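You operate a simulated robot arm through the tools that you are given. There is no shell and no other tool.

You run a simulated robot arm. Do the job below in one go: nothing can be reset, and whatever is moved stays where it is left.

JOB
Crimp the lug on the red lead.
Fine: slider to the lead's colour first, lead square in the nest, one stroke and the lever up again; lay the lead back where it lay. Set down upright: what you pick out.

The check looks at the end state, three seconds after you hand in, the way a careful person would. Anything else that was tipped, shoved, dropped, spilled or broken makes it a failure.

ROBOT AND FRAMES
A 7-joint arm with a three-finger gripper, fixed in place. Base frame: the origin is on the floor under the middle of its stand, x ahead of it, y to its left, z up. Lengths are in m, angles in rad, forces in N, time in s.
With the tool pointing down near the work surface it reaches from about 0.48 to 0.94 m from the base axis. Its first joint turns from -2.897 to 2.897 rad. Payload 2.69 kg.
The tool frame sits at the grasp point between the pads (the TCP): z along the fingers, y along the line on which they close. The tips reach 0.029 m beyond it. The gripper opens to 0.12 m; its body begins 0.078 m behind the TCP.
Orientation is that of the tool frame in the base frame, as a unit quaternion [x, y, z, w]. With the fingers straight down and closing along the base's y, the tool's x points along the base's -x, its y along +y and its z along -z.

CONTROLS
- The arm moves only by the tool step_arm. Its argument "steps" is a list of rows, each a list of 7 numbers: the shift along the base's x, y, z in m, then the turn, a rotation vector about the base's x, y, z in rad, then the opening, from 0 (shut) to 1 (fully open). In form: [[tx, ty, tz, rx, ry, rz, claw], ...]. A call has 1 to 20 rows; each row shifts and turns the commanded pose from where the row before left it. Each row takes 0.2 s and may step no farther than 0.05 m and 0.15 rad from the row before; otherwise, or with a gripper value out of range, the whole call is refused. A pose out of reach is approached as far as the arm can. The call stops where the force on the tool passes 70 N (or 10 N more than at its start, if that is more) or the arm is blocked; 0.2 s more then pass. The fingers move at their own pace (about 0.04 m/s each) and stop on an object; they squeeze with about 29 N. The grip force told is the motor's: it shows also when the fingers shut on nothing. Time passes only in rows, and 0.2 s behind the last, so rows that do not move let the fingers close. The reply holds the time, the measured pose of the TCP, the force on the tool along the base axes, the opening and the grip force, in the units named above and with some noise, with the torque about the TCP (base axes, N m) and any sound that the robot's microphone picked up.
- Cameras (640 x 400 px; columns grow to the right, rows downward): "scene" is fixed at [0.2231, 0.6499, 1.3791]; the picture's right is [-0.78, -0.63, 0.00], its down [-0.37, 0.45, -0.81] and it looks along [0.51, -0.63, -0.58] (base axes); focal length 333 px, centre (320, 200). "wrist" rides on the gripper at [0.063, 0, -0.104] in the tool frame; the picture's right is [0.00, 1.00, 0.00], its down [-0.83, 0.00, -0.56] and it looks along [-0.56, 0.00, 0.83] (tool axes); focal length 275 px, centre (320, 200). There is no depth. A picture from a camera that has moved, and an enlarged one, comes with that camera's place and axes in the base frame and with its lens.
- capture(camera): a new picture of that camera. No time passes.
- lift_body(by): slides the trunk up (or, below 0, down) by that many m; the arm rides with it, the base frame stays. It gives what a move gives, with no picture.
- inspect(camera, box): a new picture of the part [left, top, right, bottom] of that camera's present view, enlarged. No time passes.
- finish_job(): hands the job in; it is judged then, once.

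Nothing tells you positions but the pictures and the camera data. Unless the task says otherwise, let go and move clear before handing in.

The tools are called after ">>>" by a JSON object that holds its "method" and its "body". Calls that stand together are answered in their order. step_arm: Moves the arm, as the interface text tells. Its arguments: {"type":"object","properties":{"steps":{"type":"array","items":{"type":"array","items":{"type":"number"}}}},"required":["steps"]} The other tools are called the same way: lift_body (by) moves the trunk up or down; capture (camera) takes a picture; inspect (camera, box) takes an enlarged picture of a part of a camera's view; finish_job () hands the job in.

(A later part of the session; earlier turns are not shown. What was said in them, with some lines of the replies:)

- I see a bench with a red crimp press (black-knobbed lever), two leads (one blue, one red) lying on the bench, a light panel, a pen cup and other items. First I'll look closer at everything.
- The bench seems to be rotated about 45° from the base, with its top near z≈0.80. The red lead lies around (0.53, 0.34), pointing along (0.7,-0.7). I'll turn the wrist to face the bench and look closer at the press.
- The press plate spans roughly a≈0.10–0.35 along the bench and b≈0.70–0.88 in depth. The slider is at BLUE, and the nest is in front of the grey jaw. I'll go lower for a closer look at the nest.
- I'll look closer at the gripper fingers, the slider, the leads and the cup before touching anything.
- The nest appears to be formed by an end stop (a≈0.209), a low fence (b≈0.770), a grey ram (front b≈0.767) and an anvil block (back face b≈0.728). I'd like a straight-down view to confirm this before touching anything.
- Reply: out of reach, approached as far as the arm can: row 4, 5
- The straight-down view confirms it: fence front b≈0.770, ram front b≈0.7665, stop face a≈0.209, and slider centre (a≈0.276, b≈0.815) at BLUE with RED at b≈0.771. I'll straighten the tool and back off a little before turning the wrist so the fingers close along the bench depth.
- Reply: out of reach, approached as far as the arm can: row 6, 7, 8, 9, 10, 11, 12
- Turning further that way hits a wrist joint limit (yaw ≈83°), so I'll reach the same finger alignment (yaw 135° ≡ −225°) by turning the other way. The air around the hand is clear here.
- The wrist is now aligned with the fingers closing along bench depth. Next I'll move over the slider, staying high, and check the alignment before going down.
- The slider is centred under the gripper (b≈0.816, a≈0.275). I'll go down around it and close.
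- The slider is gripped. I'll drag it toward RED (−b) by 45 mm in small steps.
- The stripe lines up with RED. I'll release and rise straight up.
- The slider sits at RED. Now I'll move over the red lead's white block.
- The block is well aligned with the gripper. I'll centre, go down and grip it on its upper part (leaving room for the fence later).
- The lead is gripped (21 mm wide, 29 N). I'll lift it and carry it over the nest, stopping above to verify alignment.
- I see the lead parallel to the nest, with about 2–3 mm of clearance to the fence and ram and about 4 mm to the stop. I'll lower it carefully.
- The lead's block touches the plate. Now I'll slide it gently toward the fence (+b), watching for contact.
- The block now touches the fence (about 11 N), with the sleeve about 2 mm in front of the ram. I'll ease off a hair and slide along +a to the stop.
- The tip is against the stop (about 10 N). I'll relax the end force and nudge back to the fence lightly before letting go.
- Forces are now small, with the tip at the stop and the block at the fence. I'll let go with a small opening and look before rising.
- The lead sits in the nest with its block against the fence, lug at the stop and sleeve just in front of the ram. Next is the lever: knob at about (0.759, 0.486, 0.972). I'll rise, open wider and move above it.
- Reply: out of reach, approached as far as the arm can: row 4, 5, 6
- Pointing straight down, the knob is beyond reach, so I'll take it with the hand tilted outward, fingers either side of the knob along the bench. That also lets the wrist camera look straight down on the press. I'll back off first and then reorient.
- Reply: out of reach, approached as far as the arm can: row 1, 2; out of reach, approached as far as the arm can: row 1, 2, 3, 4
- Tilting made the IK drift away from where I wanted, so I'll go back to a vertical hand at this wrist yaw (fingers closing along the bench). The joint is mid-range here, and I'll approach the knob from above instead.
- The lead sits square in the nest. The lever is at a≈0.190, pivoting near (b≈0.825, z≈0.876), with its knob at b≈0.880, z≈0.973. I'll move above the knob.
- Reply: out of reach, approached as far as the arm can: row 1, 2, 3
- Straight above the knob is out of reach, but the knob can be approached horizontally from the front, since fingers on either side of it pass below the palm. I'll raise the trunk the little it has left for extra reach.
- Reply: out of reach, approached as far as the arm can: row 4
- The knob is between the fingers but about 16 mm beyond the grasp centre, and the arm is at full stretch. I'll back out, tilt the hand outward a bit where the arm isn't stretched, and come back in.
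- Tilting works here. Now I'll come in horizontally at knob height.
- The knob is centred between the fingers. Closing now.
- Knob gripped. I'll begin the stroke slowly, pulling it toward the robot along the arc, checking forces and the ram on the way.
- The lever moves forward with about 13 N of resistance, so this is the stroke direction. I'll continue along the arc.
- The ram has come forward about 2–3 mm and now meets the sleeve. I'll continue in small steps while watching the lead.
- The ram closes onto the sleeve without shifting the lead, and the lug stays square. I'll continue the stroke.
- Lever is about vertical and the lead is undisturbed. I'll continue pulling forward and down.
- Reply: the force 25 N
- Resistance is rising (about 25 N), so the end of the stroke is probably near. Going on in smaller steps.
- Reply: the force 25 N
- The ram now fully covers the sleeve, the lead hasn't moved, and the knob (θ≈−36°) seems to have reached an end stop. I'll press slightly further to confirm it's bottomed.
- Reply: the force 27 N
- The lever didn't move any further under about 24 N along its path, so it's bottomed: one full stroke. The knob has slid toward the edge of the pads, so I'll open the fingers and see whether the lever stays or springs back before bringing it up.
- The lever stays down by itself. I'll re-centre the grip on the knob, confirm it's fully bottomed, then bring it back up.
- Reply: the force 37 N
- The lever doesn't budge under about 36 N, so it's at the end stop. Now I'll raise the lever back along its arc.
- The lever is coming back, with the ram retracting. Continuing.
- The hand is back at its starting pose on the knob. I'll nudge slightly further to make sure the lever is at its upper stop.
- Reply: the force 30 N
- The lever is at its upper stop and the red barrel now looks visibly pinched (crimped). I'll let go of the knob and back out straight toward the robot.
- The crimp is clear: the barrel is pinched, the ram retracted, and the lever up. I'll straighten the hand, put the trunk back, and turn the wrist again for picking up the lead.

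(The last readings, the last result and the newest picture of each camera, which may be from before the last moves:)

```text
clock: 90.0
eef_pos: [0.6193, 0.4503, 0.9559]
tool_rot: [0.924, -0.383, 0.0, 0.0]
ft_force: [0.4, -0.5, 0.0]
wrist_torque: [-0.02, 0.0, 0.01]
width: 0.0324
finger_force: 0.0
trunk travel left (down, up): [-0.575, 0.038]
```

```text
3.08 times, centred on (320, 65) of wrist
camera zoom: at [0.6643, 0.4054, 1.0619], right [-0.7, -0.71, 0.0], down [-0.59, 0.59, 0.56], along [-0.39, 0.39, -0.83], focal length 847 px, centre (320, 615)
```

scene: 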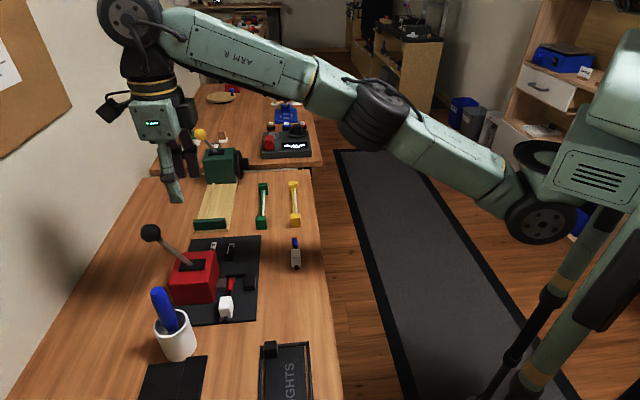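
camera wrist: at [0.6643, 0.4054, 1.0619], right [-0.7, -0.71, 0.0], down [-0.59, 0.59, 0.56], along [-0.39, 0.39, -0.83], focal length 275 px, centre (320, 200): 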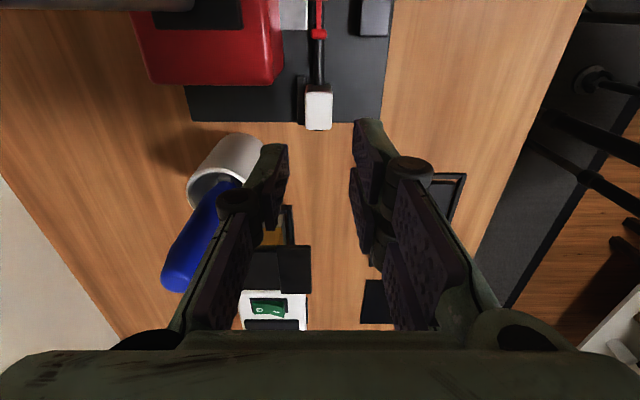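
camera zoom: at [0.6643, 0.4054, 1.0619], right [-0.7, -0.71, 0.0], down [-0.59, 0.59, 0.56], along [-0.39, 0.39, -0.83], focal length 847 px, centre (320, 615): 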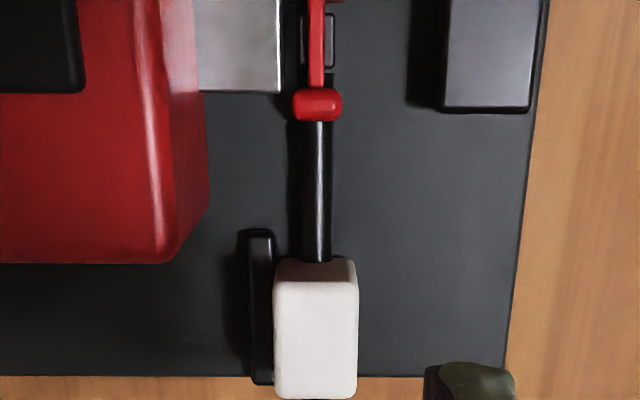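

The block is where I left it. I'll go down around it with the same small opening as before.

>>> {"method": "step_arm", "body": {"steps": [[0.0006, 0.0013, -0.02, 0, 0, 0, 0.27], [0, 0, -0.04, 0, 0, 0, 0.27], [0, 0, -0.03, 0, 0, 0, 0.27], [0, 0, -0.014, 0, 0, 0, 0.27], [0, 0, 0, 0, 0, 0, 0.27], [0, 0, 0, 0, 0, 0, 0.27]]}}

>>> {"method": "inspect", "body": {"camera": "wrist", "box": [240, 0, 400, 200]}}

```text
clock: 91.4
eef_pos: [0.6201, 0.4496, 0.8513]
tool_rot: [0.924, -0.383, 0.0, 0.0]
ft_force: [0.7, 0.4, 0.0]
wrist_torque: [0.0, -0.01, -0.01]
width: 0.0322
finger_force: 0.0
trunk travel left (down, up): [-0.575, 0.038]
```

```text
2.00 times, centred on (320, 100) of wrist
camera zoom: at [0.6644, 0.4052, 0.9577], right [-0.7, -0.71, 0.0], down [-0.59, 0.59, 0.56], along [-0.39, 0.39, -0.83], focal length 551 px, centre (320, 400)
```

zoom: 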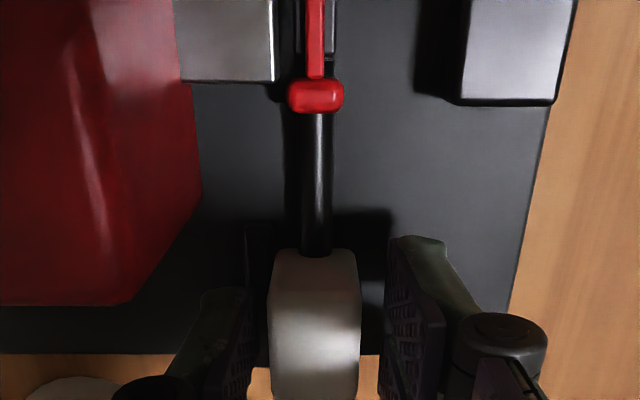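

>>> {"method": "step_arm", "body": {"steps": [[0.0005, 0.0015, 0, 0, 0, 0, 0.27], [0, 0, 0, 0, 0, 0, 0.2], [0, 0, 0, 0, 0, 0, 0], [0, 0, 0, 0, 0, 0, 0], [0, 0, 0, 0, 0, 0, 0]]}}

>>> {"method": "inspect", "body": {"camera": "wrist", "box": [240, 0, 400, 200]}}

```text
clock: 92.6
eef_pos: [0.6183, 0.4514, 0.852]
tool_rot: [0.924, -0.382, 0.0, 0.0]
ft_force: [-4.2, -4.7, -0.1]
wrist_torque: [-0.15, 0.15, 0.01]
width: 0.0211
finger_force: 29.1
trunk travel left (down, up): [-0.575, 0.038]
```

```text
2.00 times, centred on (320, 100) of wrist
camera zoom: at [0.6648, 0.407, 0.958], right [-0.7, -0.71, 0.0], down [-0.59, 0.59, 0.56], along [-0.4, 0.39, -0.83], focal length 551 px, centre (320, 400)
```

zoom: 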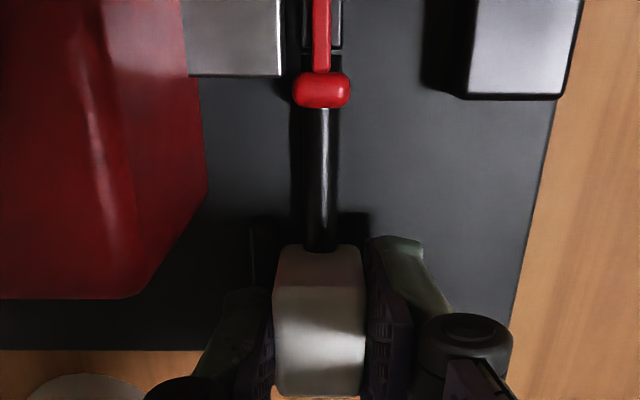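

The crimped lead is gripped again. I'll ease it away from the fence and stop, lift, and carry it back over its original spot.

>>> {"method": "step_arm", "body": {"steps": [[-0.0028, 0, 0.003, 0, 0, 0, 0], [0, 0, 0.025, 0, 0, 0, 0], [0, 0, 0.03, 0, 0, 0, 0], [-0.027, -0.02185, 0, 0, 0, 0, 0], [-0.027, -0.02185, 0, 0, 0, 0, 0], [-0.027, -0.02185, 0, 0, 0, 0, 0], [-0.0268, -0.02185, 0, 0, 0, 0, 0], [0, 0, 0, 0, 0, 0, 0], [0, 0, 0, 0, 0, 0, 0]]}}

>>> {"method": "capture", "body": {"camera": "wrist"}}

>>> {"method": "capture", "body": {"camera": "scene"}}

```text
clock: 94.6
eef_pos: [0.5082, 0.3668, 0.9087]
tool_rot: [0.924, -0.383, 0.0, 0.001]
ft_force: [0.8, -0.3, 0.4]
wrist_torque: [-0.02, 0.02, 0.01]
width: 0.021
finger_force: 29.2
trunk travel left (down, up): [-0.575, 0.038]
```

```text
taken
camera wrist: at [0.5545, 0.3219, 1.0137], right [-0.7, -0.71, 0.0], down [-0.59, 0.59, 0.56], along [-0.39, 0.39, -0.83], focal length 275 px, centre (320, 200)
```

wrist: 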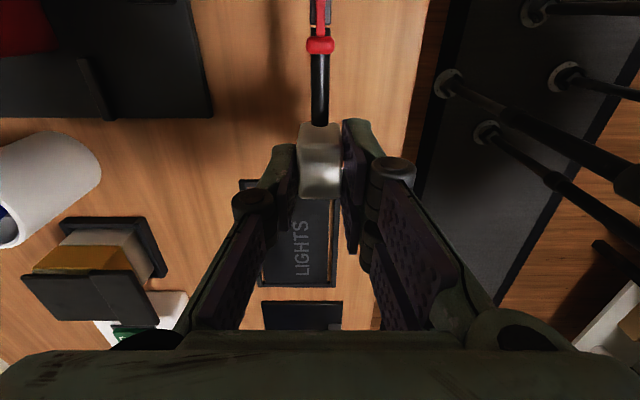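

```text
taken
```

scene: 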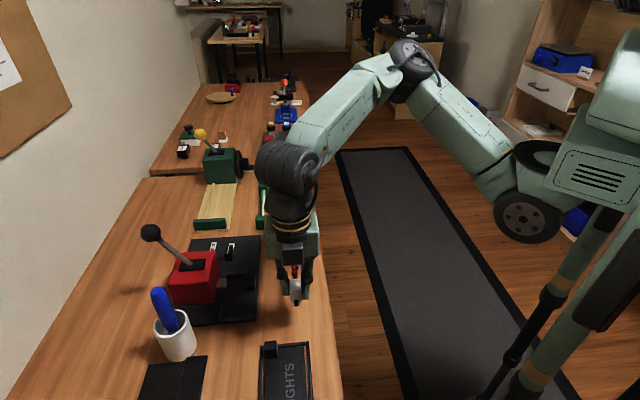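

>>> {"method": "step_arm", "body": {"steps": [[-0.0018, -0.0038, -0.02, 0, 0, 0, 0], [0, 0, -0.025, 0, 0, 0, 0], [0, 0, -0.014, 0, 0, 0, 0], [0, 0, 0, 0, 0, 0, 0], [0, 0, 0, 0, 0, 0, 0]]}}

>>> {"method": "capture", "body": {"camera": "wrist"}}

```text
clock: 95.8
eef_pos: [0.5063, 0.3629, 0.8513]
tool_rot: [0.924, -0.383, 0.0, 0.0]
ft_force: [0.2, 0.2, -0.9]
wrist_torque: [0.02, -0.01, 0.0]
width: 0.0212
finger_force: 28.7
trunk travel left (down, up): [-0.575, 0.038]
```

```text
taken
camera wrist: at [0.5521, 0.3182, 0.957], right [-0.7, -0.71, 0.0], down [-0.59, 0.59, 0.56], along [-0.39, 0.39, -0.83], focal length 275 px, centre (320, 200)
```

wrist: 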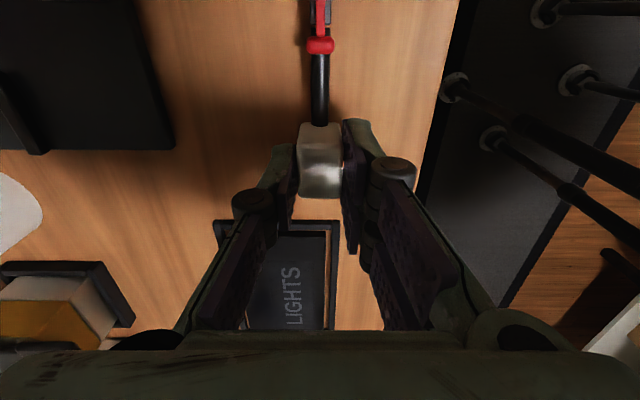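

>>> {"method": "step_arm", "body": {"steps": [[0.0003, 0, -0.003, 0, 0, 0, 0], [0, 0, -0.002, 0, 0, 0, 0], [0, 0, -0.0008, 0, 0, 0, 0], [0, 0, 0, 0, 0, 0, 0]]}}

>>> {"method": "inspect", "body": {"camera": "wrist", "box": [240, 0, 400, 200]}}

```text
clock: 96.8
eef_pos: [0.5071, 0.3621, 0.8445]
tool_rot: [0.924, -0.382, 0.0, 0.0]
ft_force: [0.1, -1.0, -0.6]
wrist_torque: [0.03, -0.02, 0.0]
width: 0.0211
finger_force: 28.9
trunk travel left (down, up): [-0.575, 0.038]
```

```text
2.00 times, centred on (320, 100) of wrist
camera zoom: at [0.5528, 0.3175, 0.9506], right [-0.7, -0.71, 0.0], down [-0.59, 0.59, 0.56], along [-0.4, 0.39, -0.83], focal length 551 px, centre (320, 400)
```

zoom: 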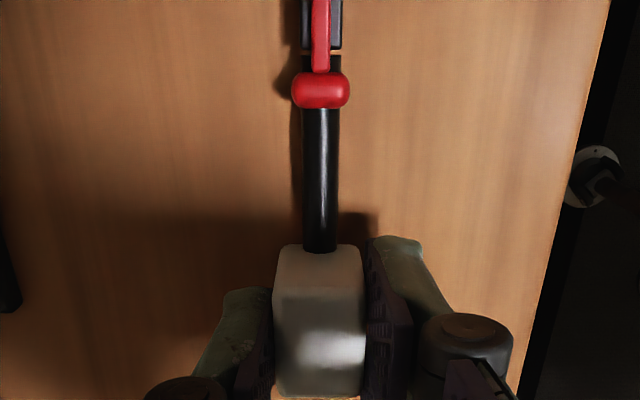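

>>> {"method": "step_arm", "body": {"steps": [[0, 0, -0.0006, 0, 0, 0, 0], [0, 0, 0, 0, 0, 0, 0]]}}

```text
clock: 97.4
eef_pos: [0.5081, 0.362, 0.8442]
tool_rot: [0.924, -0.383, 0.001, 0.0]
ft_force: [-0.3, 1.1, -1.1]
wrist_torque: [0.01, 0.02, 0.01]
width: 0.021
finger_force: 28.7
trunk travel left (down, up): [-0.575, 0.038]
```

>>> {"method": "step_arm", "body": {"steps": [[0, 0, -0.0006, 0, 0, 0, 0], [0, 0, 0, 0, 0, 0, 0]]}}

```text
clock: 98.0
eef_pos: [0.508, 0.3611, 0.8446]
tool_rot: [0.924, -0.383, 0.0, 0.0]
ft_force: [-1.3, -0.9, 4.5]
wrist_torque: [-0.12, 0.02, -0.04]
width: 0.0212
finger_force: 29.2
trunk travel left (down, up): [-0.575, 0.038]
```

The block touches the table. I'll check the position and then let go.

>>> {"method": "capture", "body": {"camera": "wrist"}}

>>> {"method": "inspect", "body": {"camera": "scene", "box": [250, 230, 350, 330]}}

```text
taken
camera wrist: at [0.5532, 0.3174, 0.9499], right [-0.7, -0.71, 0.0], down [-0.59, 0.59, 0.56], along [-0.39, 0.39, -0.83], focal length 275 px, centre (320, 200)
```

wrist: 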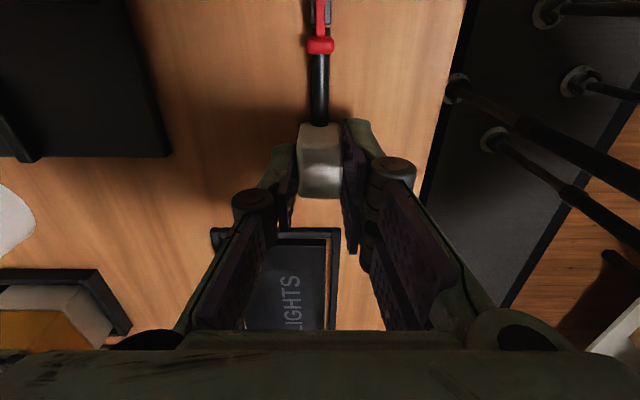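

```text
4.00 times, centred on (300, 280) of scene
camera zoom: at [0.2231, 0.6499, 1.3791], right [-0.78, -0.63, 0.0], down [-0.37, 0.45, -0.81], along [0.51, -0.63, -0.58], focal length 1333 px, centre (400, -120)
```

zoom: 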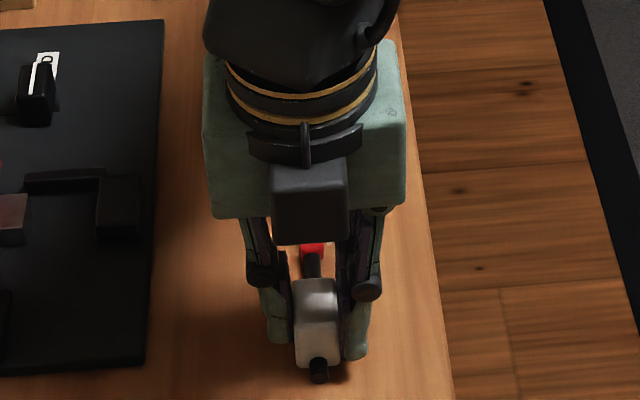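

It matches the original place within about a millimetre. Releasing and rising.

>>> {"method": "step_arm", "body": {"steps": [[0, 0, 0, 0, 0, 0, 0.2], [0, 0, 0, 0, 0, 0, 0.35], [0, 0, 0, 0, 0, 0, 0.4], [0, 0, 0, 0, 0, 0, 0.4], [0, 0, 0.015, 0, 0, 0, 0.4], [0, 0, 0.035, 0, 0, 0, 0.4], [0, 0, 0.04, 0, 0, 0, 0.4], [0, 0, 0.04, 0, 0, 0, 0.4], [0, 0, 0, 0, 0, 0, 0.4]]}}

>>> {"method": "capture", "body": {"camera": "wrist"}}

>>> {"method": "inspect", "body": {"camera": "scene", "box": [250, 230, 350, 330]}}

```text
clock: 100.0
eef_pos: [0.5068, 0.3621, 0.9751]
tool_rot: [0.923, -0.384, 0.0, 0.0]
ft_force: [0.0, 0.6, 0.3]
wrist_torque: [0.02, 0.0, -0.03]
width: 0.0479
finger_force: 0.1
trunk travel left (down, up): [-0.575, 0.038]
```

```text
taken
camera wrist: at [0.5524, 0.3175, 1.0805], right [-0.7, -0.71, 0.0], down [-0.59, 0.59, 0.56], along [-0.39, 0.39, -0.83], focal length 275 px, centre (320, 200)
```

wrist: 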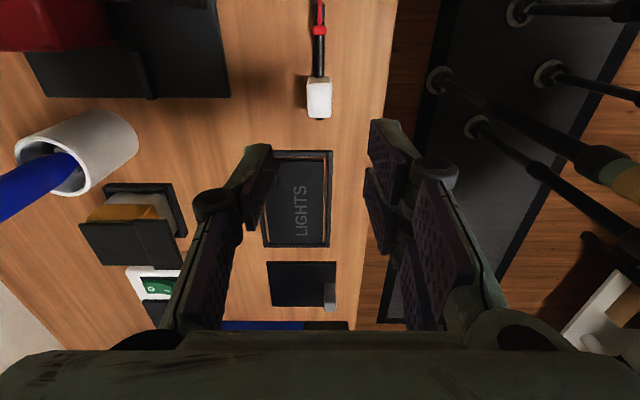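

```text
4.00 times, centred on (300, 280) of scene
camera zoom: at [0.2231, 0.6499, 1.3791], right [-0.78, -0.63, 0.0], down [-0.37, 0.45, -0.81], along [0.51, -0.63, -0.58], focal length 1333 px, centre (400, -120)
```

zoom: 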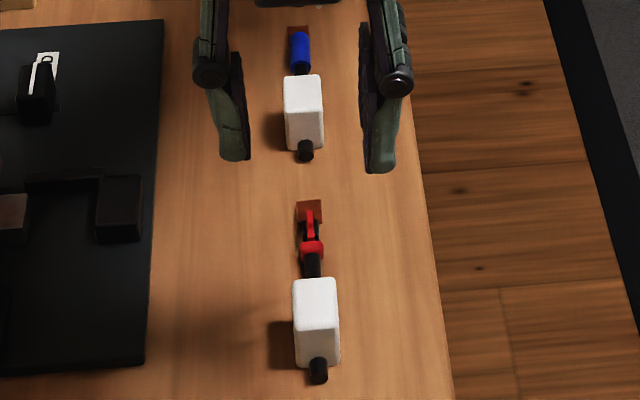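

The crimped red lead lies back where it was, upright. I'll rise clear and do a last overall check.

>>> {"method": "step_arm", "body": {"steps": [[0, 0, 0.045, 0, 0, 0, 0.4], [0, 0, 0.045, 0, 0, 0, 0.4], [-0.02, -0.03, 0.02, 0, 0, 0, 0.4], [-0.02, -0.04, 0.01, 0, 0, 0, 0.4], [-0.01, -0.04, 0, 0, 0, 0, 0.4], [0, 0, 0, 0, 0, 0, 0.4]]}}

>>> {"method": "capture", "body": {"camera": "scene"}}

>>> {"method": "inspect", "body": {"camera": "scene", "box": [130, 200, 330, 340]}}

>>> {"method": "capture", "body": {"camera": "wrist"}}

```text
clock: 101.4
eef_pos: [0.4588, 0.2524, 1.0929]
tool_rot: [0.924, -0.383, 0.0, -0.001]
ft_force: [-0.3, -0.2, 0.0]
wrist_torque: [0.01, 0.0, -0.03]
width: 0.0479
finger_force: 0.2
trunk travel left (down, up): [-0.575, 0.038]
```

```text
taken
```

scene: 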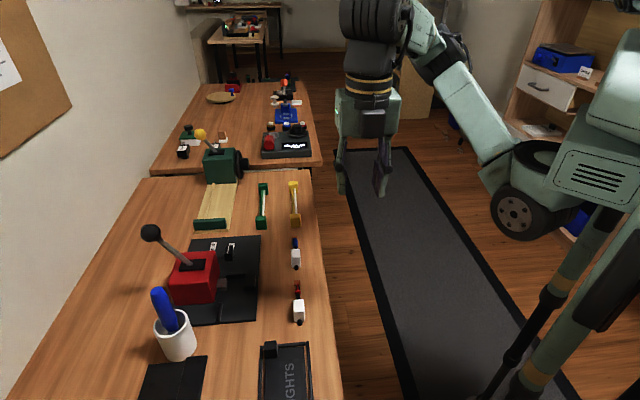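

```text
2.86 times, centred on (230, 270) of scene
camera zoom: at [0.2231, 0.6499, 1.3791], right [-0.78, -0.63, 0.0], down [-0.37, 0.45, -0.81], along [0.51, -0.63, -0.58], focal length 952 px, centre (577, 0)
```

zoom: 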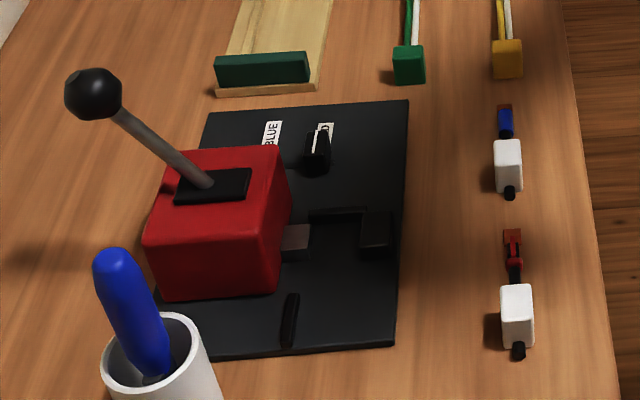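

```text
taken
camera wrist: at [0.5042, 0.2076, 1.1993], right [-0.7, -0.71, 0.0], down [-0.59, 0.59, 0.56], along [-0.39, 0.39, -0.83], focal length 275 px, centre (320, 200)
```

wrist: 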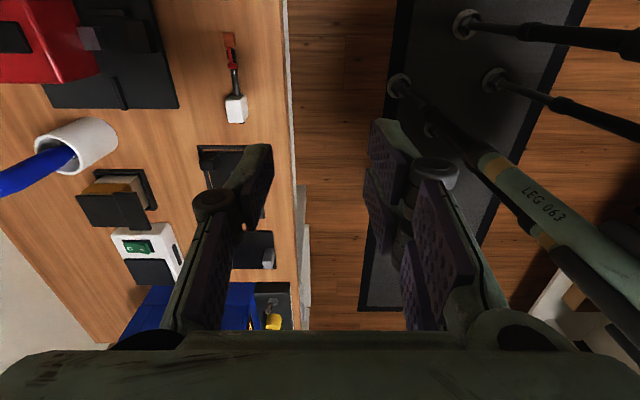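

Everything looks right: slider on RED, lever up, ram retracted, crimped red lead back in its place, other items untouched, and the arm clear. Handing in.

>>> {"method": "finish_job", "body": {}}

```text
The job is handed in.
```

The lug on the red lead is crimped, and I've handed the job in. The pictures show the red barrel clearly pinched.

- **Slider:** I moved it from BLUE to RED before doing anything else, and left it there.
- **Nest:** the lead sat square, with its block against the fence and its tip at the stop. It did not shift during the stroke.
- **Lever:** I made one full stroke down to the end stop. On the way I let go of the knob once and re-gripped it, and the lever stayed down. I then brought it back up to its upper stop.
- **Lead:** it is upright and back within about a millimetre of where it lay.

In the last pictures the other items look untouched. The gripper is open and clear of the bench.
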